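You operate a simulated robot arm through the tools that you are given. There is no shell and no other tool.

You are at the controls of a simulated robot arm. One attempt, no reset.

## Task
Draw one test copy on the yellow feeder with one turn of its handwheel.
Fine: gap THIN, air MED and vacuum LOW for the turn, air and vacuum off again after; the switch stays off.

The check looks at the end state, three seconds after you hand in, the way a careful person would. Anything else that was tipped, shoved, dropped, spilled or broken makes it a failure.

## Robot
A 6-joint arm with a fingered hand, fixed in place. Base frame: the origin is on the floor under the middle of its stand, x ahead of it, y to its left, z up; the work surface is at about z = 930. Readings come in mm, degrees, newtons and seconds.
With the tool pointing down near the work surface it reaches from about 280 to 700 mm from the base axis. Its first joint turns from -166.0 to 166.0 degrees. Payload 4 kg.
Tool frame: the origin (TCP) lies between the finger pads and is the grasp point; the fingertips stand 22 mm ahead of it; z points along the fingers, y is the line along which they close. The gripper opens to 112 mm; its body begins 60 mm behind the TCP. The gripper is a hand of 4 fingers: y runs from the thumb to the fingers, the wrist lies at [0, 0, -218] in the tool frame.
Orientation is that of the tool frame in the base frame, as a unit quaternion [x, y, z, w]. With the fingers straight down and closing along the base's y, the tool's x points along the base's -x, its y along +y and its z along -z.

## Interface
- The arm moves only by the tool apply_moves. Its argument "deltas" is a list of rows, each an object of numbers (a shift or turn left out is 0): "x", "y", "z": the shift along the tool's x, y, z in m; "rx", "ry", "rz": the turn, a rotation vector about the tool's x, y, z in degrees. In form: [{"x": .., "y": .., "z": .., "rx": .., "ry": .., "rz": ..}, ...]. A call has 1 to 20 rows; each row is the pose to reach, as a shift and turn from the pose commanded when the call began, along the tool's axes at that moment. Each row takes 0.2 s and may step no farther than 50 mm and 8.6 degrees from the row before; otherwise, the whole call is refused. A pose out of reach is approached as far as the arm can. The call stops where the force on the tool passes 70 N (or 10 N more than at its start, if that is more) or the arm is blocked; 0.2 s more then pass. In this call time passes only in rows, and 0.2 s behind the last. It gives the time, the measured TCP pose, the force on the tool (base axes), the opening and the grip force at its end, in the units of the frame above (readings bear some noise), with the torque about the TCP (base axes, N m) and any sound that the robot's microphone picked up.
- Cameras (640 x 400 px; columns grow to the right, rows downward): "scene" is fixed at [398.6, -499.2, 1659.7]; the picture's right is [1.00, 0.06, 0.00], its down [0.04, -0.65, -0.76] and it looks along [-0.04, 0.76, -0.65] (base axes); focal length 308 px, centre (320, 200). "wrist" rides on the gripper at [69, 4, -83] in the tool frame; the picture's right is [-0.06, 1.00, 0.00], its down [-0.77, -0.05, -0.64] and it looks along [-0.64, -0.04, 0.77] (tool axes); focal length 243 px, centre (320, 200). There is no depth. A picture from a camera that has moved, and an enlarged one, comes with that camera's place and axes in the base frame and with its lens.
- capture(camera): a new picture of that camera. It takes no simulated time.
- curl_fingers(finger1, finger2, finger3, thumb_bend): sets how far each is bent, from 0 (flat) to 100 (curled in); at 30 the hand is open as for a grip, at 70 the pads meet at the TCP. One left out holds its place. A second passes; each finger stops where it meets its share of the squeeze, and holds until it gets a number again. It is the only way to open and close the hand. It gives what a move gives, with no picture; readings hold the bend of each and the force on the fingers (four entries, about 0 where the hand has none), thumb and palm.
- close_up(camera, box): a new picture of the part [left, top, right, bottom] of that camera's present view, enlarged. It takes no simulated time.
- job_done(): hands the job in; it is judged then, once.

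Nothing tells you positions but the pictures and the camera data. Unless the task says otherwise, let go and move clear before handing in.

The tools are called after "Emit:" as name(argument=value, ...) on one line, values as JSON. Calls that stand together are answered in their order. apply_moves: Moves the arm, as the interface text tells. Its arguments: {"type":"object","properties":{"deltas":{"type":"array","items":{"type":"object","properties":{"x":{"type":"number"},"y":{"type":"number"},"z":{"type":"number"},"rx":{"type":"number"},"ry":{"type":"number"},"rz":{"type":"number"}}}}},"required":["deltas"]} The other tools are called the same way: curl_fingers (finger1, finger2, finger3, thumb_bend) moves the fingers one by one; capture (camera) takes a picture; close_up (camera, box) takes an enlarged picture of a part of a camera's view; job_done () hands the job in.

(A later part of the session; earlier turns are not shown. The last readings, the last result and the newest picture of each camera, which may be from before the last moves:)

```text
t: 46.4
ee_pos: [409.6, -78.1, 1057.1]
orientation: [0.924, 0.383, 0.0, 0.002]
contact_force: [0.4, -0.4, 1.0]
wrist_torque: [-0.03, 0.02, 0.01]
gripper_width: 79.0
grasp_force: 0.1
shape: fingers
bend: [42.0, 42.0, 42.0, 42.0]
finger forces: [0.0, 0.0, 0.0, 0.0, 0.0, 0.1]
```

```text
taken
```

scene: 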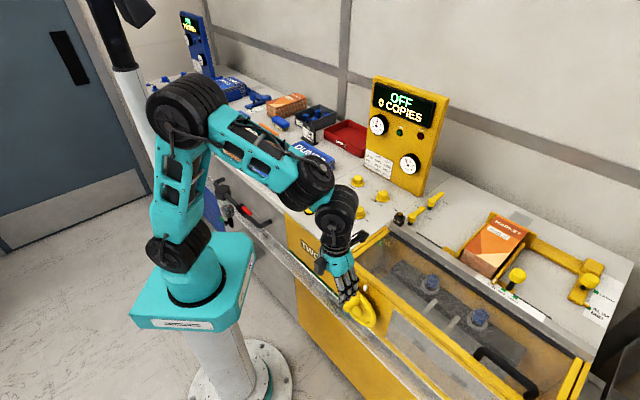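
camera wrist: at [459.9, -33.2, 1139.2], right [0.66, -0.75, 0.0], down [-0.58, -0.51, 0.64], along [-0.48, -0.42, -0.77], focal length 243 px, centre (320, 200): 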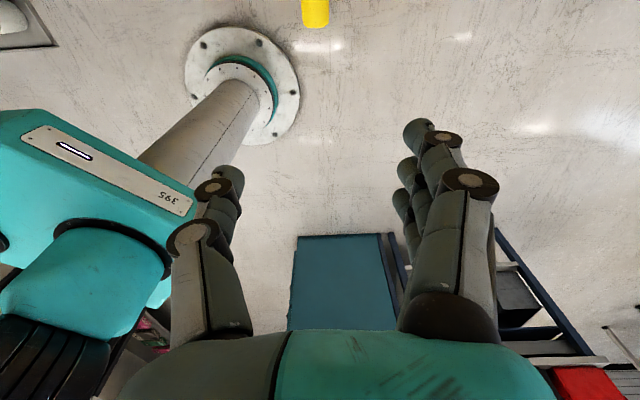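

I'm now in front of the machine, and the crank's tip just shows at the top of the wrist view. I'll tilt the hand forward toward the wheel and look.

Emit:
apply_moves(deltas=[{"ry": 8}, {"ry": 16}, {"ry": 24}, {"ry": 32}, {"ry": 40}, {"ry": 40}])

Emit:
capture(camera="wrist")

Emit:
capture(camera="scene")

```text
t: 47.8
ee_pos: [409.1, -79.3, 1058.7]
orientation: [0.868, 0.36, 0.318, -0.13]
contact_force: [0.8, -0.1, -0.1]
wrist_torque: [0.04, -0.04, 0.01]
gripper_width: 79.2
grasp_force: 0.2
shape: fingers
bend: [42.0, 42.0, 42.0, 42.0]
finger forces: [0.0, 0.0, 0.1, 0.1, 0.1, 0.0]
```

```text
taken
camera wrist: at [411.3, -83.0, 1165.5], right [0.67, -0.74, -0.04], down [-0.74, -0.67, 0.0], along [-0.02, 0.03, -1.0], focal length 243 px, centre (320, 200)
```

wrist: 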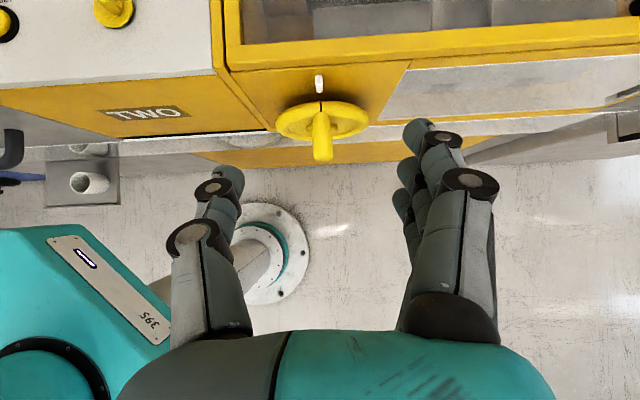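

```text
taken
```

scene: 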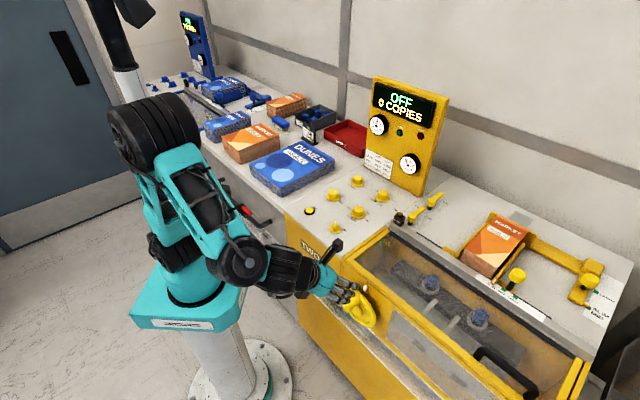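

The tilt worked and the wheel is in view from above. I'll zoom in to measure the wheel, the crank and the clear channel under it.

Emit:
close_up(camera="wrist", box=[250, 60, 400, 180])

Emit:
close_up(camera="wrist", box=[0, 60, 320, 240])

```text
3.33 times, centred on (325, 120) of wrist
camera zoom: at [411.3, -83.0, 1165.5], right [0.67, -0.74, -0.04], down [-0.74, -0.67, 0.0], along [-0.02, 0.03, -1.0], focal length 809 px, centre (303, 467)
```

zoom: 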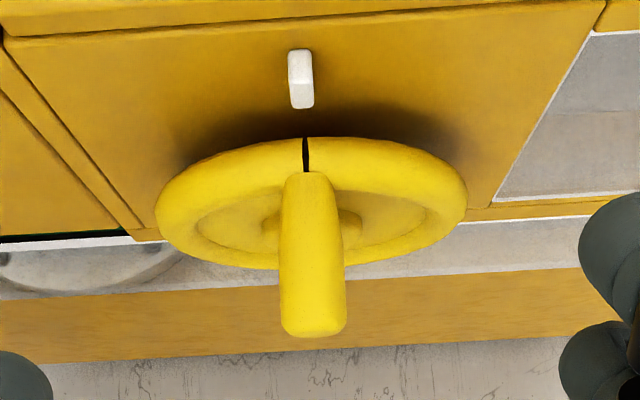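

```text
2.00 times, centred on (160, 150) of wrist
camera zoom: at [411.3, -83.0, 1165.5], right [0.67, -0.74, -0.04], down [-0.74, -0.67, 0.0], along [-0.02, 0.03, -1.0], focal length 485 px, centre (640, 300)
```

zoom: 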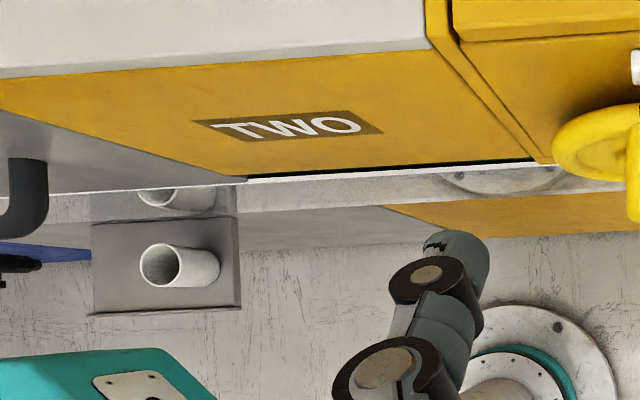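

The clear band turns out to be a flat glossy panel flush with the front, so the space under the wheel is free. The crank runs along the wheel's axis from n≈281 to 337 at z≈868, where n is the distance toward the machine along its depth. I'll lower the hand in front of it for a frontal look and check for a direction arrow.

Emit:
apply_moves(deltas=[{"x": -0.0205, "z": 0.0188, "ry": 4}, {"x": -0.041, "z": 0.0376, "ry": 8}, {"x": -0.0615, "z": 0.0565, "ry": 12}, {"x": -0.082, "z": 0.0753, "ry": 16}, {"x": -0.1025, "z": 0.0941, "ry": 20}, {"x": -0.1025, "z": 0.0941, "ry": 20}])

Emit:
capture(camera="wrist")

Emit:
capture(camera="scene")

```text
t: 49.2
ee_pos: [399.4, -92.4, 921.3]
orientation: [0.8, 0.331, 0.463, -0.19]
contact_force: [0.0, 0.1, -0.2]
wrist_torque: [-0.01, 0.0, -0.01]
gripper_width: 79.1
grasp_force: 0.1
shape: fingers
bend: [42.0, 42.0, 42.0, 42.0]
finger forces: [0.0, 0.0, 0.0, 0.0, 0.0, 0.0]
```

```text
taken
camera wrist: at [373.9, -122.0, 1021.4], right [0.68, -0.73, -0.05], down [-0.7, -0.63, -0.34], along [0.22, 0.27, -0.94], focal length 243 px, centre (320, 200)
```

wrist: 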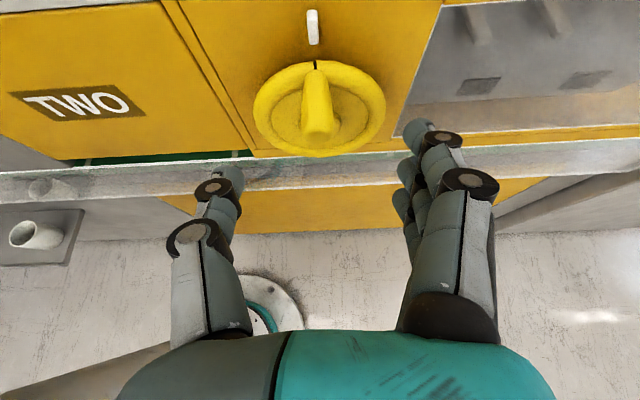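

```text
taken
```

scene: 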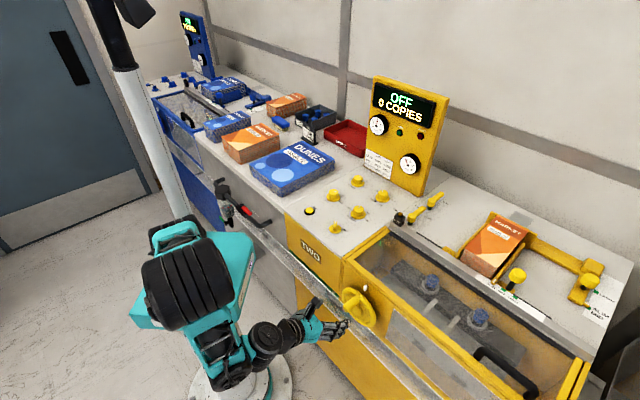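

There's no arrow that I can see from here. I'll zoom in on the wheel, the band and the face for a marking and better geometry.

Emit:
close_up(camera="wrist", box=[230, 0, 410, 220])

Emit:
close_up(camera="wrist", box=[0, 130, 240, 280])

Emit:
close_up(camera="scene", box=[290, 260, 420, 360])

```text
1.82 times, centred on (320, 110) of wrist
camera zoom: at [373.9, -122.0, 1021.4], right [0.68, -0.73, -0.05], down [-0.7, -0.63, -0.34], along [0.22, 0.27, -0.94], focal length 441 px, centre (320, 364)
```

zoom: 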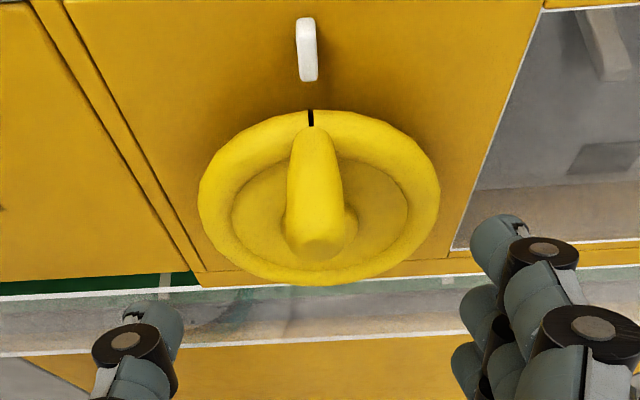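

```text
2.67 times, centred on (120, 205) of wrist
camera zoom: at [373.9, -122.0, 1021.4], right [0.68, -0.73, -0.05], down [-0.7, -0.63, -0.34], along [0.22, 0.27, -0.94], focal length 647 px, centre (853, 187)
```

zoom: 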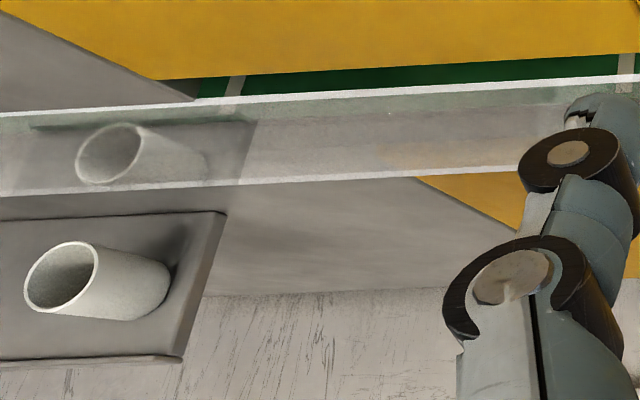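

```text
4.00 times, centred on (355, 310) of scene
camera zoom: at [398.6, -499.2, 1659.7], right [1.0, 0.06, 0.0], down [0.04, -0.65, -0.76], along [-0.04, 0.76, -0.65], focal length 1233 px, centre (180, -240)
```

zoom: 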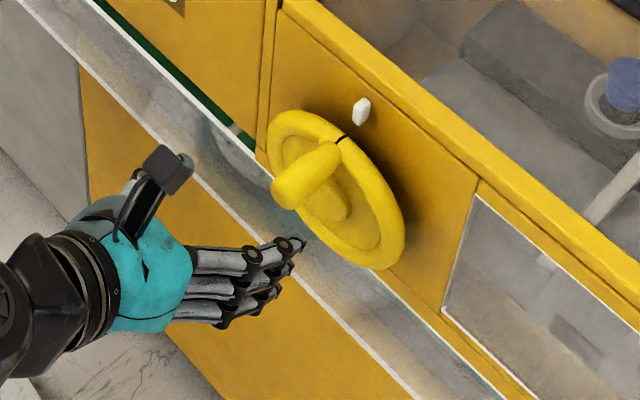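

The green strip behind the glass is a delivery belt, and the glass is flush with the front, so the way is clear. I put the wheel centre at m≈345, z≈821 (m runs along the machine's front) and the crank axis at z≈873, radius ≈52. I'll line the open hand up in front of the crank.

Emit:
apply_moves(deltas=[{"x": -0.015, "y": -0.001, "z": 0.022}, {"x": -0.0304, "y": -0.0022, "z": 0.044}, {"x": -0.0304, "y": -0.0022, "z": 0.044}])

Emit:
capture(camera="wrist")

Emit:
close_up(camera="wrist", box=[220, 40, 420, 200])

Emit:
close_up(camera="scene", box=[290, 250, 420, 350])

```text
t: 50.0
ee_pos: [412.7, -75.9, 870.5]
orientation: [0.8, 0.332, 0.462, -0.191]
contact_force: [-0.9, 0.2, 0.4]
wrist_torque: [0.0, 0.02, 0.01]
gripper_width: 79.3
grasp_force: 0.1
shape: fingers
bend: [42.0, 42.0, 42.0, 42.0]
finger forces: [0.0, 0.0, 0.0, 0.1, 0.1, 0.1]
```

```text
taken
camera wrist: at [388.1, -105.0, 971.0], right [0.68, -0.73, -0.05], down [-0.7, -0.63, -0.34], along [0.22, 0.27, -0.94], focal length 243 px, centre (320, 200)
```

wrist: 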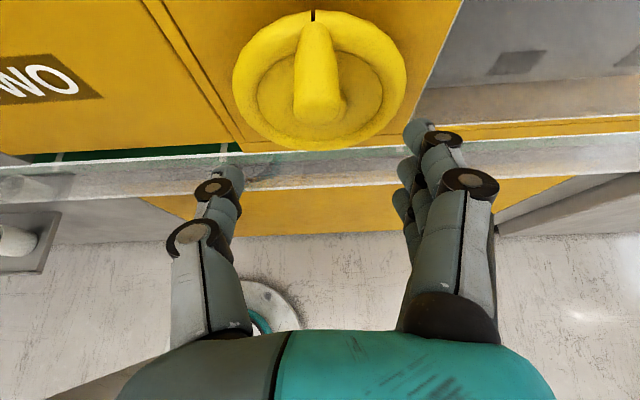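

```text
2.50 times, centred on (320, 120) of wrist
camera zoom: at [388.1, -105.0, 971.0], right [0.68, -0.73, -0.05], down [-0.7, -0.63, -0.34], along [0.22, 0.27, -0.94], focal length 606 px, centre (320, 400)
```

zoom: 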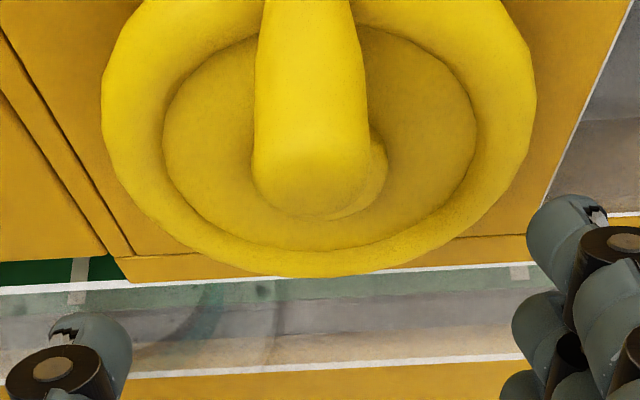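

```text
4.00 times, centred on (355, 300) of scene
camera zoom: at [398.6, -499.2, 1659.7], right [1.0, 0.06, 0.0], down [0.04, -0.65, -0.76], along [-0.04, 0.76, -0.65], focal length 1233 px, centre (180, -200)
```

zoom: 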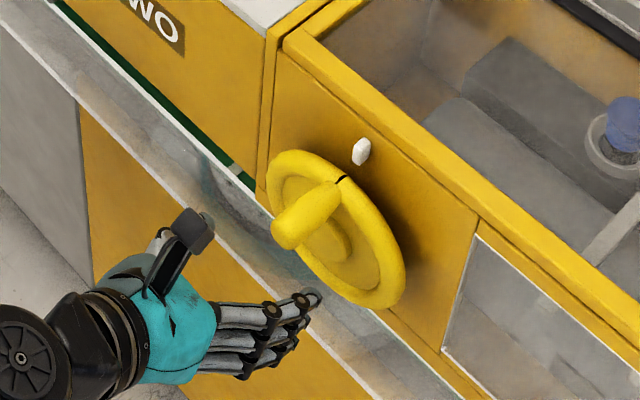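

The crank is centred between the thumb and fingers, at m≈344, z≈873. I'll advance so it passes into the open hand, stopping short of the rim.

Emit:
apply_moves(deltas=[{"x": 0.008, "y": -0.0005, "z": 0.012}, {"x": 0.016, "y": -0.001, "z": 0.024}, {"x": 0.024, "y": -0.001, "z": 0.036}, {"x": 0.0311, "y": -0.001, "z": 0.0485}, {"x": 0.0311, "y": -0.001, "z": 0.0485}])

Emit:
capture(camera="wrist")

Emit:
close_up(camera="scene", box=[310, 260, 420, 350])

```text
t: 51.2
ee_pos: [451.3, -32.8, 877.1]
orientation: [0.8, 0.332, 0.462, -0.191]
contact_force: [0.4, -0.2, -0.1]
wrist_torque: [0.01, 0.0, -0.02]
gripper_width: 79.2
grasp_force: 0.0
shape: fingers
bend: [42.0, 42.0, 42.0, 42.0]
finger forces: [0.0, 0.0, 0.0, 0.0, 0.1, 0.0]
```

```text
taken
camera wrist: at [426.9, -62.9, 976.7], right [0.68, -0.73, -0.05], down [-0.7, -0.63, -0.34], along [0.22, 0.27, -0.94], focal length 243 px, centre (320, 200)
```

wrist: 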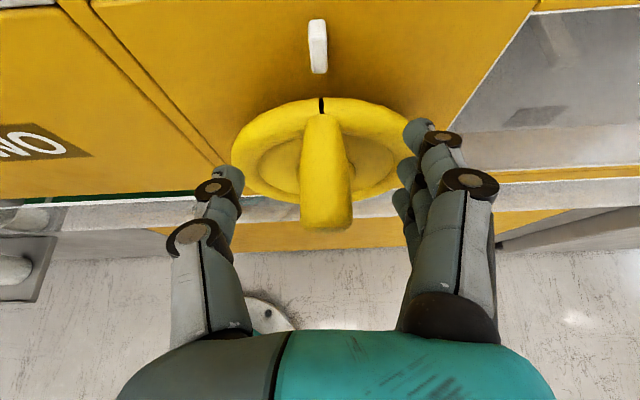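

```text
4.44 times, centred on (365, 305) of scene
camera zoom: at [398.6, -499.2, 1659.7], right [1.0, 0.06, 0.0], down [0.04, -0.65, -0.76], along [-0.04, 0.76, -0.65], focal length 1370 px, centre (120, -267)
```

zoom: 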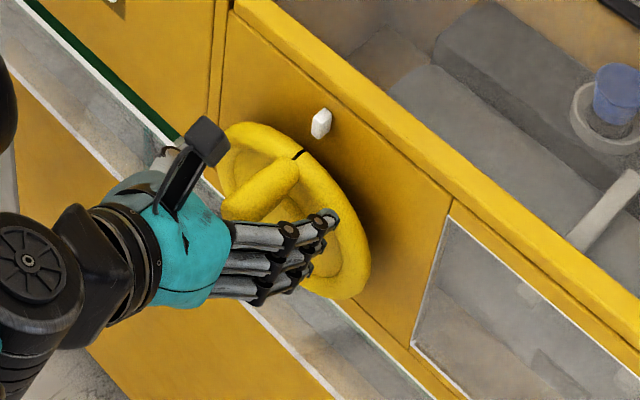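

The crank is inside the hand. I'll nudge about 2 mm to centre on it and then close firmly, so the middle finger and thumb pinch it and the outer fingers wrap above and below.

Emit:
apply_moves(deltas=[{"x": -0.0026, "y": 0.0015, "z": 0.0015}, {"x": -0.0026, "y": 0.0015, "z": 0.0015}])

Emit:
curl_fingers(finger1=70, finger2=72, finger3=70, thumb_bend=72)

Emit:
capture(camera="wrist")

Emit:
close_up(camera="wrist", box=[220, 80, 440, 260])

Emit:
close_up(camera="scene", box=[310, 260, 420, 350])

```text
t: 51.8
ee_pos: [452.0, -33.2, 873.8]
orientation: [0.8, 0.332, 0.462, -0.191]
contact_force: [0.6, 1.1, -0.4]
wrist_torque: [0.0, -0.01, 0.01]
gripper_width: 79.3
grasp_force: 0.2
shape: fingers
bend: [42.0, 42.0, 42.0, 42.0]
finger forces: [0.0, 0.1, 0.0, 0.0, 0.0, 0.1]
```

```text
t: 52.8
ee_pos: [451.9, -34.4, 872.5]
orientation: [0.8, 0.332, 0.462, -0.191]
contact_force: [3.6, 1.3, -4.8]
wrist_torque: [-0.05, 0.07, -0.08]
gripper_width: 21.0
grasp_force: 8.4
shape: fingers
bend: [64.0, 66.0, 70.0, 67.0]
finger forces: [3.8, 5.8, 0.1, 0.0, 7.7, 0.0]
```

```text
taken
camera wrist: at [428.2, -64.1, 973.2], right [0.68, -0.73, -0.05], down [-0.7, -0.63, -0.34], along [0.21, 0.27, -0.94], focal length 243 px, centre (320, 200)
```

wrist: 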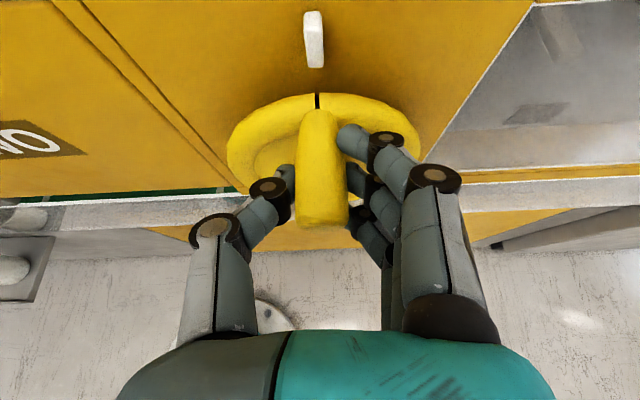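

```text
2.22 times, centred on (330, 170) of wrist
camera zoom: at [428.2, -64.1, 973.2], right [0.68, -0.73, -0.05], down [-0.7, -0.63, -0.34], along [0.21, 0.27, -0.94], focal length 539 px, centre (298, 267)
```

zoom: 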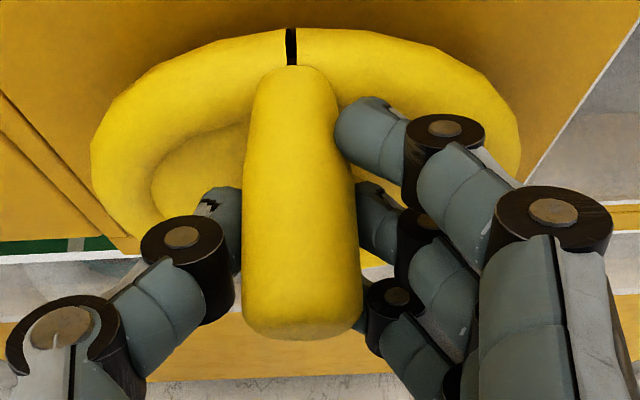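

```text
4.44 times, centred on (365, 305) of scene
camera zoom: at [398.6, -499.2, 1659.7], right [1.0, 0.06, 0.0], down [0.04, -0.65, -0.76], along [-0.04, 0.76, -0.65], focal length 1370 px, centre (120, -267)
```

zoom: 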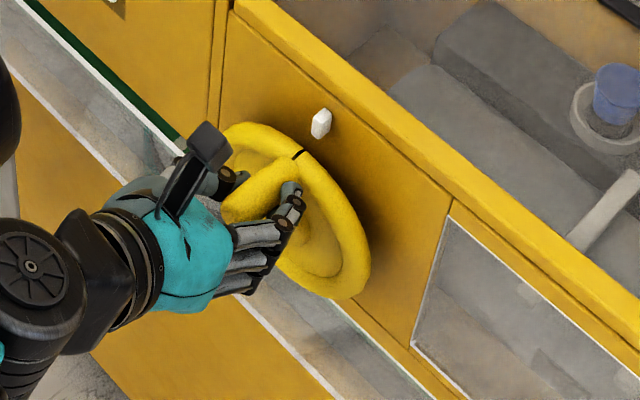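

The middle finger, upper finger and thumb hold the crank, and the third finger passes just below it. I'll squeeze harder and tuck the third finger underneath.

Emit:
curl_fingers(finger1=82, finger2=84, finger3=84, thumb_bend=84)

Emit:
close_up(camera="wrist", box=[220, 80, 440, 260])

```text
t: 53.8
ee_pos: [452.9, -33.7, 873.0]
orientation: [0.8, 0.333, 0.461, -0.192]
contact_force: [3.9, 8.8, -13.0]
wrist_torque: [0.06, 0.0, -0.03]
gripper_width: 19.8
grasp_force: 19.5
shape: fingers
bend: [65.0, 65.0, 82.0, 67.0]
finger forces: [7.2, 7.8, 4.6, 0.0, 20.0, 0.1]
```

```text
2.22 times, centred on (330, 170) of wrist
camera zoom: at [428.2, -63.8, 973.0], right [0.68, -0.73, -0.05], down [-0.7, -0.63, -0.34], along [0.21, 0.27, -0.94], focal length 539 px, centre (298, 267)
```

zoom: 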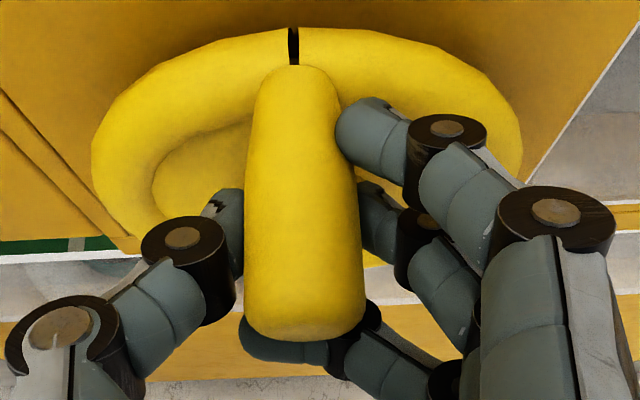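

The crank is well caged, with about 20 N of grip and the third finger hooked under it. There's no arrow, so I'll start clockwise as the operator sees it, which is the usual way, with a cautious 20° test.

Emit:
apply_moves(deltas=[{"x": -0.0002, "y": 0.0045, "z": 0.0001}, {"x": -0.0007, "y": 0.009, "z": 0.0004}, {"x": -0.0015, "y": 0.0135, "z": 0.0009}, {"x": -0.0027, "y": 0.0178, "z": 0.0016}])

Emit:
capture(camera="wrist")

Emit:
close_up(camera="scene", box=[310, 260, 420, 350])

Emit:
close_up(camera="scene", box=[360, 70, 450, 180])

```text
t: 54.8
ee_pos: [464.8, -45.9, 869.0]
orientation: [0.8, 0.332, 0.462, -0.192]
contact_force: [-4.5, 10.0, -7.5]
wrist_torque: [0.11, 0.2, 0.03]
gripper_width: 19.4
grasp_force: 16.2
shape: fingers
bend: [65.0, 65.0, 84.0, 68.0]
finger forces: [5.9, 7.7, 1.5, 0.0, 17.9, 0.0]
```

```text
taken
camera wrist: at [441.2, -76.6, 968.6], right [0.68, -0.73, -0.05], down [-0.7, -0.63, -0.34], along [0.21, 0.27, -0.94], focal length 243 px, centre (320, 200)
```

wrist: 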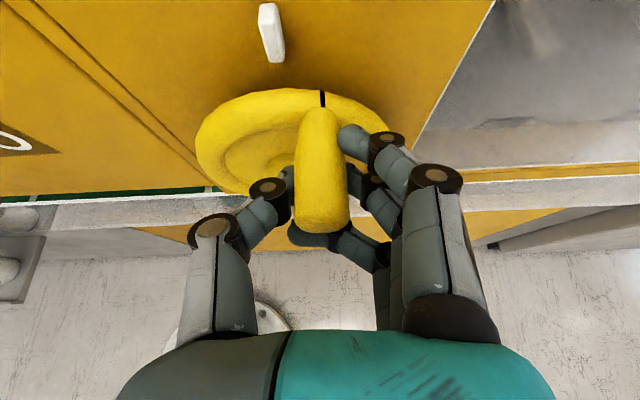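

```text
4.44 times, centred on (365, 305) of scene
camera zoom: at [398.6, -499.2, 1659.7], right [1.0, 0.06, 0.0], down [0.04, -0.65, -0.76], along [-0.04, 0.76, -0.65], focal length 1370 px, centre (120, -267)
```

zoom: 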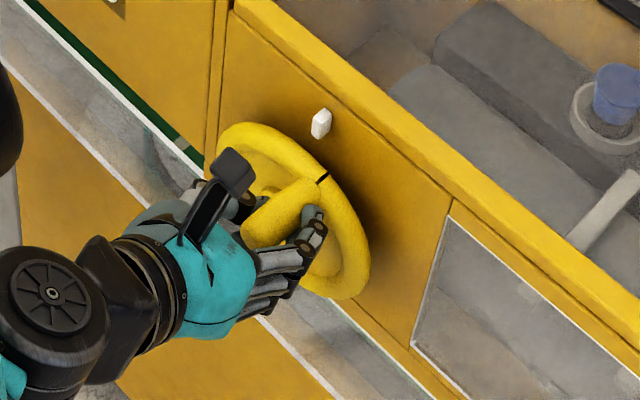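

```text
3.64 times, centred on (405, 125) of scene
camera zoom: at [398.6, -499.2, 1659.7], right [1.0, 0.06, 0.0], down [0.04, -0.65, -0.76], along [-0.04, 0.76, -0.65], focal length 1121 px, centre (11, 473)
```

zoom: 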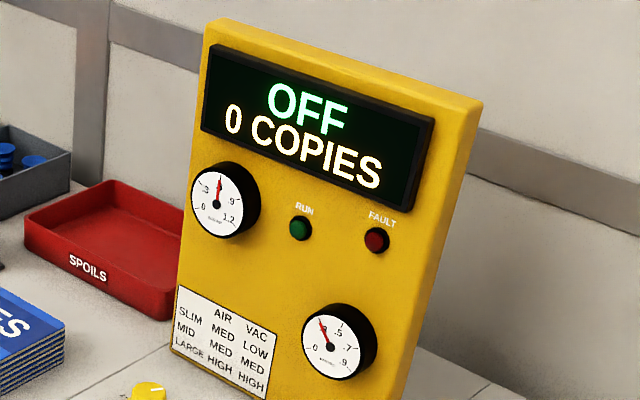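

The wheel turns easily and its mark has moved clockwise off the pointer. I'll carry on along the arc to 60° and check the forces.

Emit:
apply_moves(deltas=[{"x": -0.0026, "y": 0.0066, "z": 0.0015}, {"x": -0.0059, "y": 0.0128, "z": 0.0034}, {"x": -0.01, "y": 0.0183, "z": 0.0058}, {"x": -0.0146, "y": 0.0232, "z": 0.0085}, {"x": -0.0198, "y": 0.0272, "z": 0.0115}])

Emit:
capture(camera="wrist")

Emit:
close_up(camera="scene", box=[310, 260, 420, 350])

```text
t: 56.0
ee_pos: [486.5, -66.2, 845.8]
orientation: [0.8, 0.332, 0.462, -0.19]
contact_force: [-5.0, 12.4, -6.5]
wrist_torque: [-0.06, -0.08, -0.05]
gripper_width: 14.5
grasp_force: 11.2
shape: fingers
bend: [68.0, 71.0, 84.0, 69.0]
finger forces: [5.0, 0.0, 0.0, 0.0, 16.9, 0.1]
```

```text
taken
camera wrist: at [461.1, -96.3, 946.9], right [0.68, -0.73, -0.05], down [-0.7, -0.63, -0.34], along [0.22, 0.27, -0.94], focal length 243 px, centre (320, 200)
```

wrist: 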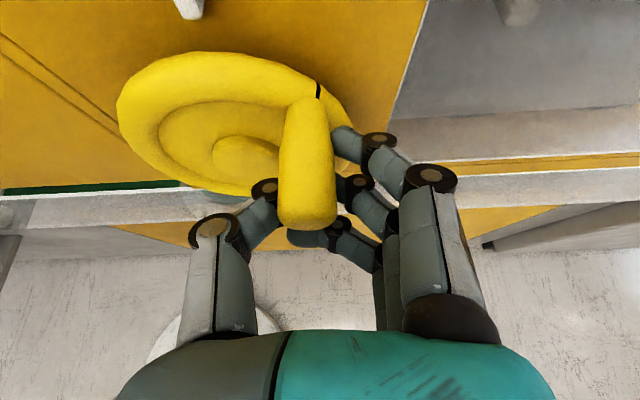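

```text
4.44 times, centred on (365, 305) of scene
camera zoom: at [398.6, -499.2, 1659.7], right [1.0, 0.06, 0.0], down [0.04, -0.65, -0.76], along [-0.04, 0.76, -0.65], focal length 1370 px, centre (120, -267)
```

zoom: 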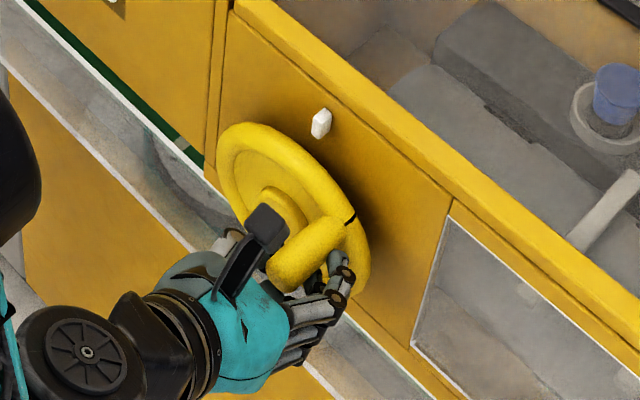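

The wheel is at about 51°, but the crank is slipping up in the grip because nothing presses it from above. I'll open the hand and tilt it more level, so one finger closes above the crank and one below. That cage should work all the way round.

Emit:
curl_fingers(finger1=42, finger2=42, finger3=42, thumb_bend=42)

Emit:
capture(camera="wrist")

Emit:
close_up(camera="wrist", box=[220, 60, 440, 260])

Emit:
close_up(camera="scene", box=[310, 260, 420, 350])

```text
t: 57.0
ee_pos: [484.7, -66.7, 846.3]
orientation: [0.8, 0.332, 0.463, -0.191]
contact_force: [-0.6, 0.8, 0.5]
wrist_torque: [0.01, 0.03, 0.03]
gripper_width: 79.2
grasp_force: 0.1
shape: fingers
bend: [42.0, 42.0, 42.0, 42.0]
finger forces: [0.1, 0.0, 0.0, 0.1, 0.0, 0.1]
```

```text
taken
camera wrist: at [460.9, -96.4, 946.7], right [0.68, -0.73, -0.05], down [-0.7, -0.63, -0.34], along [0.22, 0.27, -0.94], focal length 243 px, centre (320, 200)
```

wrist: 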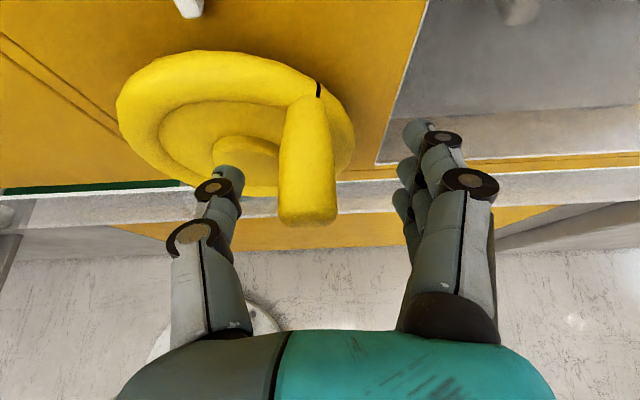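

```text
2.00 times, centred on (330, 160) of wrist
camera zoom: at [460.9, -96.4, 946.7], right [0.68, -0.73, -0.05], down [-0.7, -0.63, -0.34], along [0.22, 0.27, -0.94], focal length 485 px, centre (300, 280)
```

zoom: 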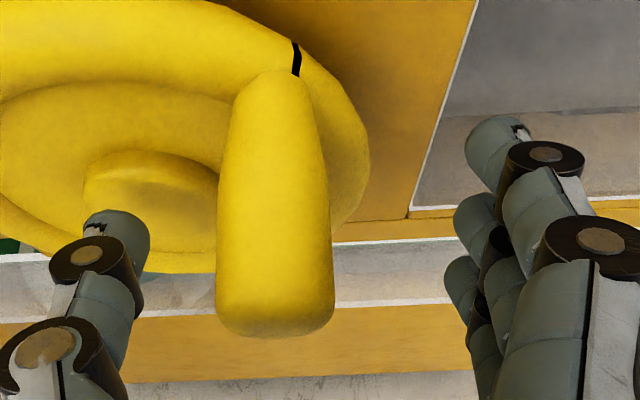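

```text
4.44 times, centred on (365, 305) of scene
camera zoom: at [398.6, -499.2, 1659.7], right [1.0, 0.06, 0.0], down [0.04, -0.65, -0.76], along [-0.04, 0.76, -0.65], focal length 1370 px, centre (120, -267)
```

zoom: 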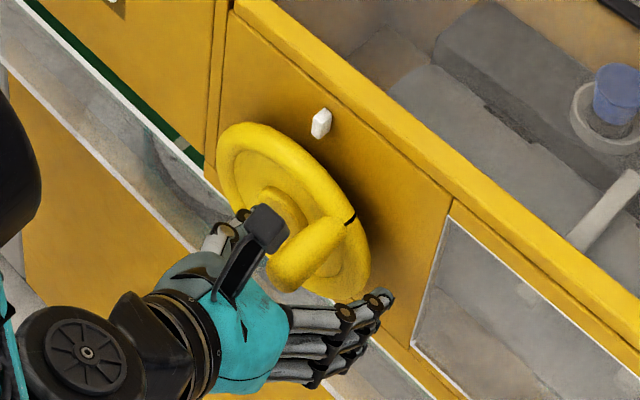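

The wheel stayed put at about 51° and the crank is at about (m 385, z 854). I'll centre the hand there and tilt it to about 78°, nearly level.

Emit:
apply_moves(deltas=[{"x": 0.0023, "y": -0.0019, "z": -0.0013, "ry": 6}, {"x": 0.0046, "y": -0.0038, "z": -0.0027, "ry": 12}, {"x": 0.0069, "y": -0.0056, "z": -0.004, "ry": 18}, {"x": 0.0069, "y": -0.0056, "z": -0.004, "ry": 18}])

Emit:
capture(camera="wrist")

Emit:
capture(camera="scene")

```text
t: 58.0
ee_pos: [480.3, -62.4, 855.2]
orientation: [0.718, 0.298, 0.582, -0.24]
contact_force: [-0.3, 0.1, 0.8]
wrist_torque: [-0.02, -0.02, -0.02]
gripper_width: 79.4
grasp_force: 0.1
shape: fingers
bend: [42.0, 42.0, 42.0, 42.0]
finger forces: [0.1, 0.1, 0.1, 0.0, 0.0, 0.1]
```

```text
taken
camera wrist: at [435.0, -113.8, 938.3], right [0.7, -0.71, -0.06], down [-0.59, -0.52, -0.62], along [0.41, 0.46, -0.79], focal length 243 px, centre (320, 200)
```

wrist: 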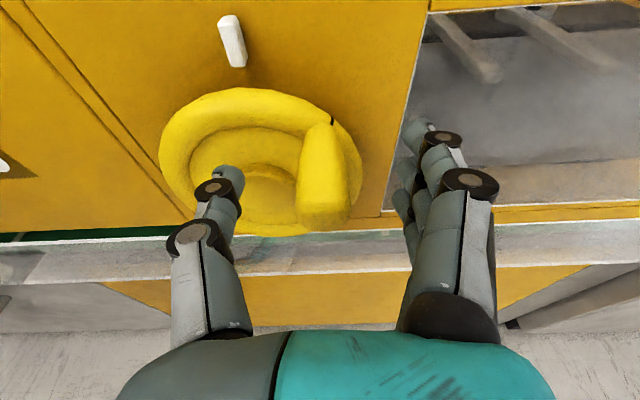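

```text
taken
```

scene: 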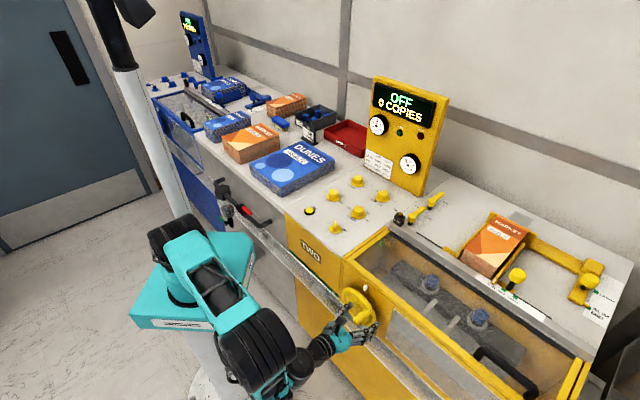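

The nearly level pose was reached without trouble. I'll zoom in to check the crank sits midway between where the upper and lower fingers will close.

Emit:
close_up(camera="wrist", box=[220, 80, 440, 260])

Emit:
close_up(camera="scene", box=[310, 270, 400, 345])

```text
2.22 times, centred on (330, 170) of wrist
camera zoom: at [435.0, -113.8, 938.3], right [0.7, -0.71, -0.06], down [-0.59, -0.52, -0.62], along [0.41, 0.46, -0.79], focal length 539 px, centre (298, 267)
```

zoom: 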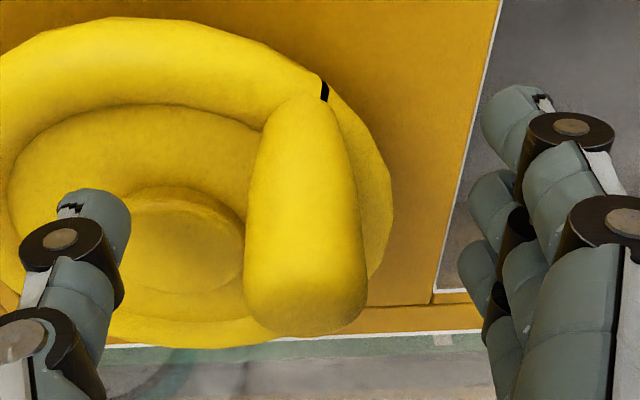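

```text
5.33 times, centred on (355, 308) of scene
camera zoom: at [398.6, -499.2, 1659.7], right [1.0, 0.06, 0.0], down [0.04, -0.65, -0.76], along [-0.04, 0.76, -0.65], focal length 1644 px, centre (133, -373)
```

zoom: 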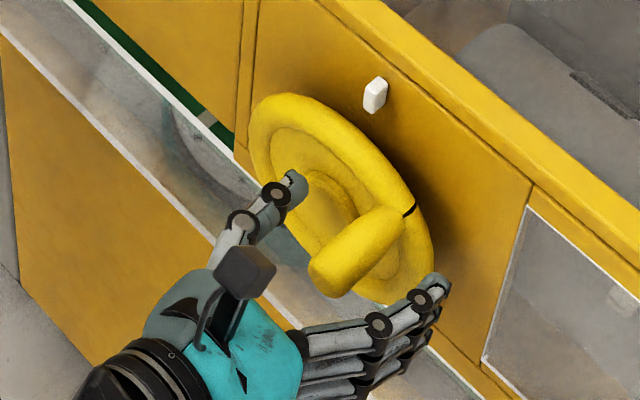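

The crank is about 4 mm above the hand's centre. I'll raise and advance slightly, then close the outer fingers above and below the crank first.

Emit:
apply_moves(deltas=[{"x": 0.0027, "y": 0.0005, "z": 0.0025}, {"x": 0.0053, "y": 0.001, "z": 0.005}, {"x": 0.0053, "y": 0.001, "z": 0.005}])

Emit:
curl_fingers(finger1=78, finger3=78)

Emit:
close_up(camera="wrist", box=[220, 80, 440, 260])

```text
t: 58.8
ee_pos: [484.8, -59.4, 859.1]
orientation: [0.718, 0.298, 0.581, -0.24]
contact_force: [-0.9, -0.1, 0.0]
wrist_torque: [0.01, 0.03, 0.01]
gripper_width: 79.3
grasp_force: 0.0
shape: fingers
bend: [42.0, 42.0, 42.0, 42.0]
finger forces: [0.0, 0.0, 0.0, 0.1, 0.0, 0.1]
```

```text
t: 59.8
ee_pos: [485.6, -59.2, 859.6]
orientation: [0.718, 0.298, 0.582, -0.24]
contact_force: [0.5, 0.3, 0.3]
wrist_torque: [-0.01, 0.01, 0.01]
gripper_width: 33.4
grasp_force: 0.0
shape: fingers
bend: [78.0, 42.0, 78.0, 42.0]
finger forces: [0.0, 0.0, 0.1, 0.1, 0.1, 0.0]
```

```text
2.22 times, centred on (330, 170) of wrist
camera zoom: at [439.7, -110.1, 942.6], right [0.7, -0.71, -0.06], down [-0.59, -0.52, -0.62], along [0.41, 0.46, -0.79], focal length 539 px, centre (298, 267)
```

zoom: 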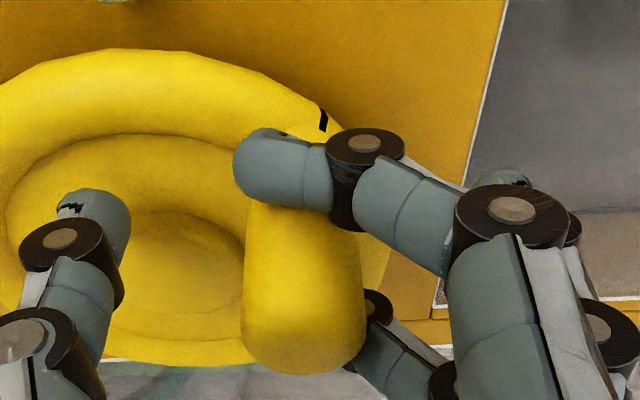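

Finger 1 is now over the crank and finger 3 under it, neither pressing. I'll close the middle finger and thumb to complete the cage.

Emit:
curl_fingers(finger2=72, thumb_bend=72)

Emit:
close_up(camera="wrist", box=[220, 80, 440, 260])

```text
t: 60.8
ee_pos: [485.1, -59.0, 858.6]
orientation: [0.718, 0.298, 0.582, -0.24]
contact_force: [-0.3, 4.3, -0.1]
wrist_torque: [-0.02, 0.02, 0.04]
gripper_width: 9.8
grasp_force: 7.3
shape: fingers
bend: [78.0, 63.0, 78.0, 66.0]
finger forces: [0.0, 5.8, 0.1, 0.0, 8.2, 0.1]
```

```text
2.22 times, centred on (330, 170) of wrist
camera zoom: at [439.7, -109.9, 942.5], right [0.7, -0.71, -0.06], down [-0.59, -0.52, -0.61], along [0.41, 0.46, -0.79], focal length 539 px, centre (298, 267)
```

zoom: 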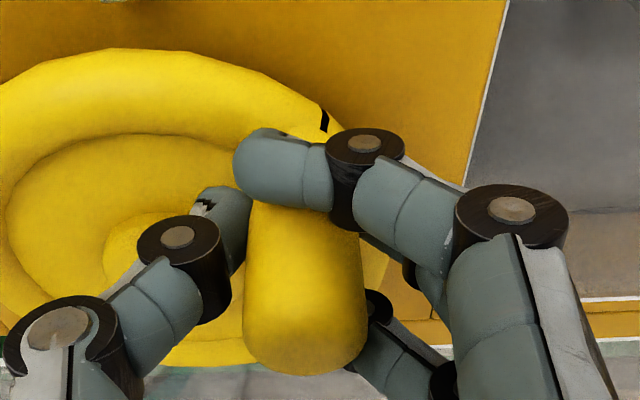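

The cage is complete and the wheel is at about 49°. I'll continue the clockwise arc with radius about 53.5, pausing at about 88° to check.

Emit:
apply_moves(deltas=[{"x": -0.0058, "y": 0.0045, "z": 0.0012}, {"x": -0.0122, "y": 0.0082, "z": 0.0026}, {"x": -0.0189, "y": 0.011, "z": 0.004}, {"x": -0.026, "y": 0.0127, "z": 0.0055}, {"x": -0.0333, "y": 0.0134, "z": 0.0071}])

Emit:
capture(camera="wrist")

Emit:
close_up(camera="scene", box=[310, 260, 420, 350])

```text
t: 62.0
ee_pos: [497.0, -68.9, 826.1]
orientation: [0.718, 0.298, 0.582, -0.24]
contact_force: [0.4, -5.3, 7.5]
wrist_torque: [0.18, 0.04, -0.14]
gripper_width: 10.1
grasp_force: 12.9
shape: fingers
bend: [78.0, 64.0, 78.0, 68.0]
finger forces: [11.2, 8.3, 0.0, 0.0, 5.8, 0.0]
```

```text
taken
camera wrist: at [450.3, -119.4, 909.4], right [0.7, -0.72, -0.06], down [-0.59, -0.52, -0.62], along [0.41, 0.46, -0.79], focal length 243 px, centre (320, 200)
```

wrist: 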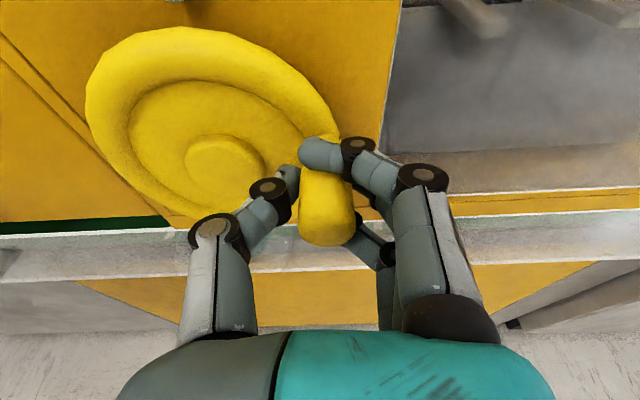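

```text
4.44 times, centred on (365, 305) of scene
camera zoom: at [398.6, -499.2, 1659.7], right [1.0, 0.06, 0.0], down [0.04, -0.65, -0.76], along [-0.04, 0.76, -0.65], focal length 1370 px, centre (120, -267)
```

zoom: 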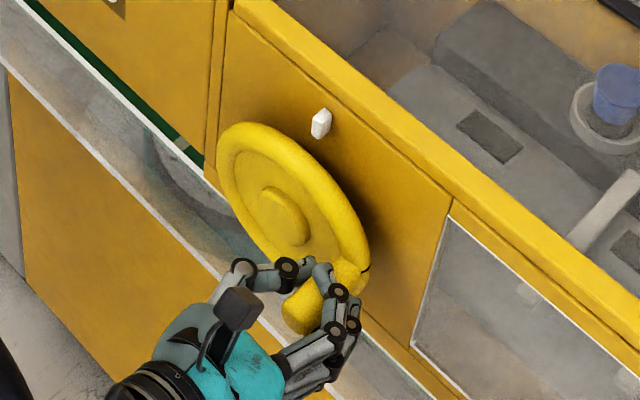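

The cage is working well, with about 9 N total and finger 1 pressing the crank down. I'll continue through the right side and down.

Emit:
apply_moves(deltas=[{"x": -0.0073, "y": -0.0003, "z": 0.0016}, {"x": -0.0145, "y": -0.0017, "z": 0.0031}, {"x": -0.0214, "y": -0.0041, "z": 0.0045}, {"x": -0.0279, "y": -0.0074, "z": 0.0059}, {"x": -0.0339, "y": -0.0116, "z": 0.0072}])

Emit:
capture(camera="wrist")

Emit:
close_up(camera="scene", box=[300, 260, 430, 370])

```text
t: 63.2
ee_pos: [486.6, -62.3, 789.0]
orientation: [0.718, 0.298, 0.581, -0.24]
contact_force: [8.9, -10.3, -1.8]
wrist_torque: [0.1, 0.23, -0.23]
gripper_width: 6.4
grasp_force: 11.0
shape: fingers
bend: [77.0, 59.0, 78.0, 71.0]
finger forces: [8.4, 12.1, 0.1, 0.0, 1.3, 0.0]
```

```text
taken
camera wrist: at [440.9, -111.7, 873.0], right [0.7, -0.72, -0.06], down [-0.59, -0.52, -0.61], along [0.41, 0.46, -0.79], focal length 243 px, centre (320, 200)
```

wrist: 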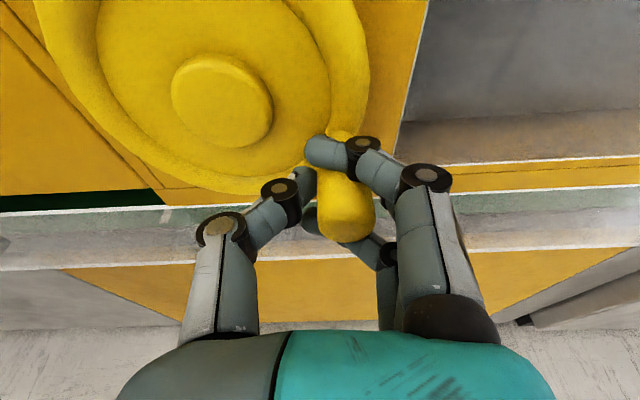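

```text
3.64 times, centred on (365, 315) of scene
camera zoom: at [398.6, -499.2, 1659.7], right [1.0, 0.06, 0.0], down [0.04, -0.65, -0.76], along [-0.04, 0.76, -0.65], focal length 1121 px, centre (156, -218)
```

zoom: 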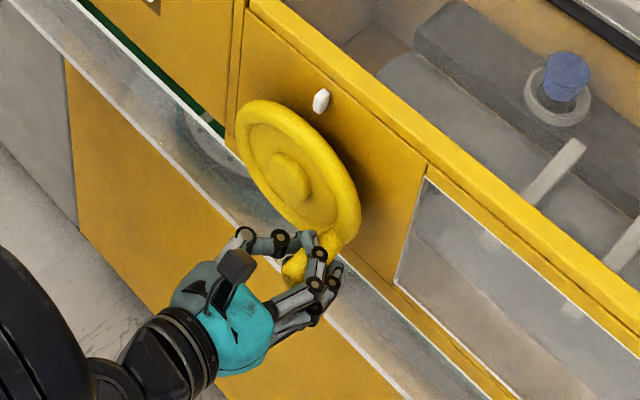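

The wheel is at about 121°, trailing the hand by a few degrees, and forces are low. I'll carry on round the bottom.

Emit:
apply_moves(deltas=[{"x": -0.0054, "y": -0.005, "z": 0.0012}, {"x": -0.01, "y": -0.0108, "z": 0.0021}, {"x": -0.0139, "y": -0.0172, "z": 0.0029}, {"x": -0.0168, "y": -0.024, "z": 0.0036}, {"x": -0.0187, "y": -0.0312, "z": 0.004}])

Emit:
capture(camera="wrist")

Emit:
close_up(camera="scene", box=[300, 260, 430, 370])

```text
t: 64.4
ee_pos: [465.3, -39.3, 770.0]
orientation: [0.72, 0.296, 0.581, -0.238]
contact_force: [15.9, -28.6, -17.6]
wrist_torque: [0.47, 1.08, -0.46]
gripper_width: 12.4
grasp_force: 30.5
shape: fingers
bend: [77.0, 50.0, 78.0, 72.0]
finger forces: [20.2, 39.4, 1.3, 0.0, 0.0, 0.1]
```

```text
taken
camera wrist: at [419.7, -89.4, 853.9], right [0.69, -0.72, -0.06], down [-0.59, -0.52, -0.61], along [0.41, 0.46, -0.79], focal length 243 px, centre (320, 200)
```

wrist: 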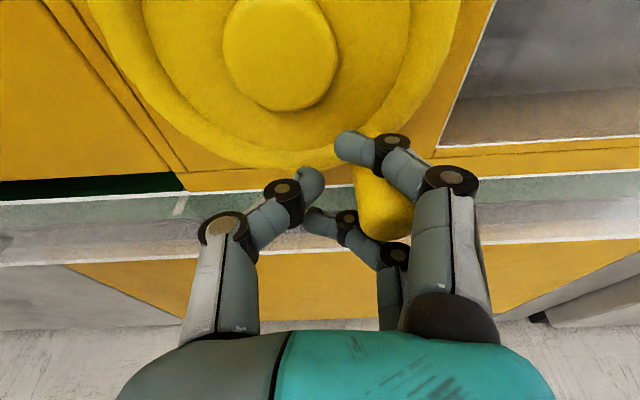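

```text
3.64 times, centred on (365, 315) of scene
camera zoom: at [398.6, -499.2, 1659.7], right [1.0, 0.06, 0.0], down [0.04, -0.65, -0.76], along [-0.04, 0.76, -0.65], focal length 1121 px, centre (156, -218)
```

zoom: 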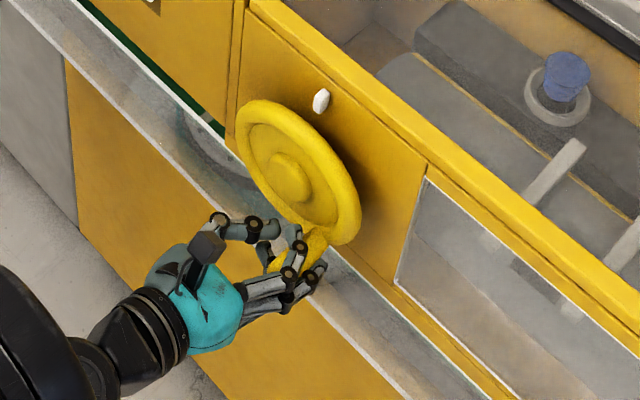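

The crank is trailing the hand by about 30° and the load has risen to 37 N, so the wheel resists more here. I'll hold still for a second to see whether it's just slow to follow.

Emit:
apply_moves(deltas=[{"x": 0}, {"x": 0}, {"x": 0}, {"x": 0}, {"x": 0}])

Emit:
capture(camera="wrist")

Emit:
close_up(camera="scene", box=[350, 190, 600, 380])

Emit:
close_up(camera="scene", box=[360, 70, 450, 180])

```text
t: 65.6
ee_pos: [466.3, -38.8, 770.5]
orientation: [0.719, 0.295, 0.582, -0.237]
contact_force: [15.5, -27.4, -24.1]
wrist_torque: [0.5, 1.23, -0.48]
gripper_width: 11.7
grasp_force: 27.0
shape: fingers
bend: [77.0, 51.0, 78.0, 72.0]
finger forces: [13.3, 38.4, 1.6, 0.0, 0.0, 0.1]
```

```text
taken
camera wrist: at [419.8, -89.1, 854.0], right [0.69, -0.72, -0.06], down [-0.59, -0.52, -0.61], along [0.41, 0.46, -0.79], focal length 243 px, centre (320, 200)
```

wrist: 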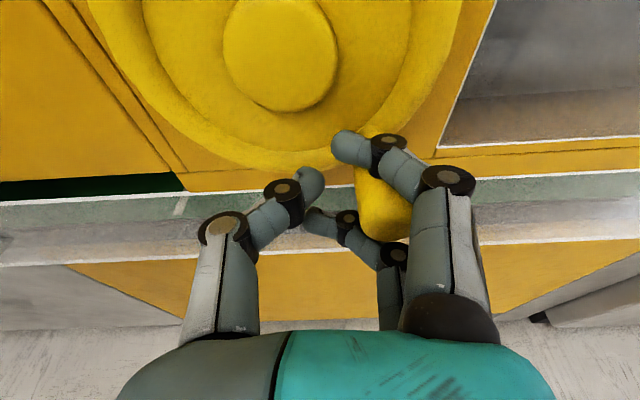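

```text
2.11 times, centred on (475, 285) of scene
camera zoom: at [398.6, -499.2, 1659.7], right [1.0, 0.06, 0.0], down [0.04, -0.65, -0.76], along [-0.04, 0.76, -0.65], focal length 649 px, centre (-6, 21)
```

zoom: 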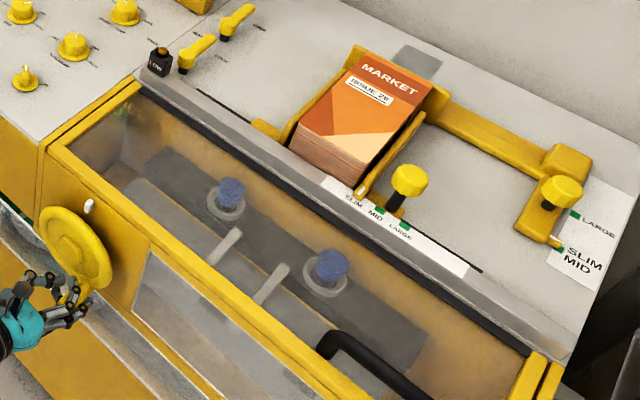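

```text
3.64 times, centred on (405, 125) of scene
camera zoom: at [398.6, -499.2, 1659.7], right [1.0, 0.06, 0.0], down [0.04, -0.65, -0.76], along [-0.04, 0.76, -0.65], focal length 1121 px, centre (11, 473)
```

zoom: 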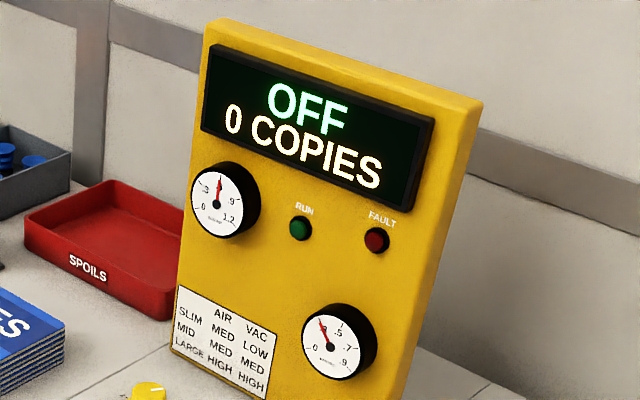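

The load isn't easing, so something is holding the wheel. I'll look closely at what the fingers touch and where the wheel's mark is.

Emit:
close_up(camera="wrist", box=[260, 90, 460, 270])

Emit:
close_up(camera="scene", box=[340, 285, 400, 340])

```text
2.22 times, centred on (360, 180) of wrist
camera zoom: at [419.8, -89.1, 854.0], right [0.69, -0.72, -0.06], down [-0.59, -0.52, -0.61], along [0.41, 0.46, -0.79], focal length 539 px, centre (231, 244)
```

zoom: 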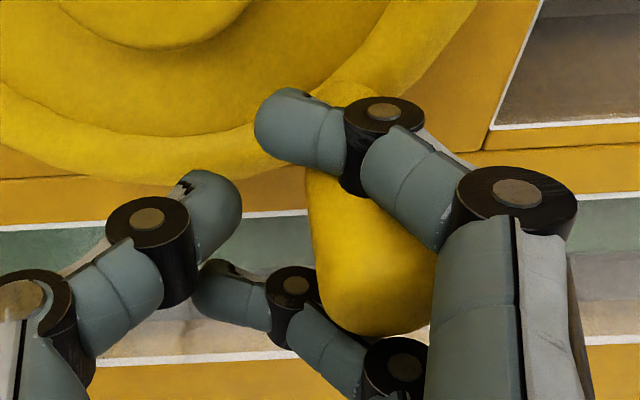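

```text
7.27 times, centred on (370, 312) of scene
camera zoom: at [398.6, -499.2, 1659.7], right [1.0, 0.06, 0.0], down [0.04, -0.65, -0.76], along [-0.04, 0.76, -0.65], focal length 2242 px, centre (-44, -618)
```

zoom: 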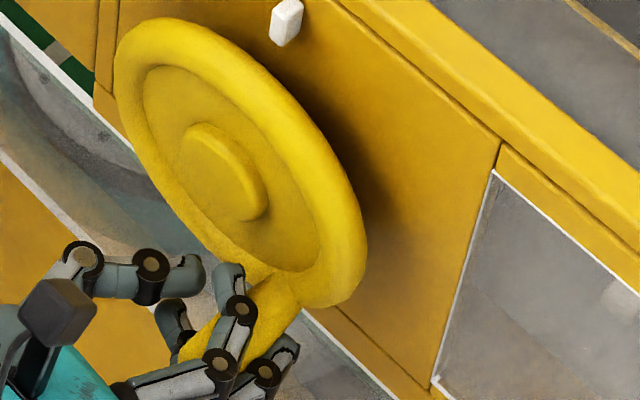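

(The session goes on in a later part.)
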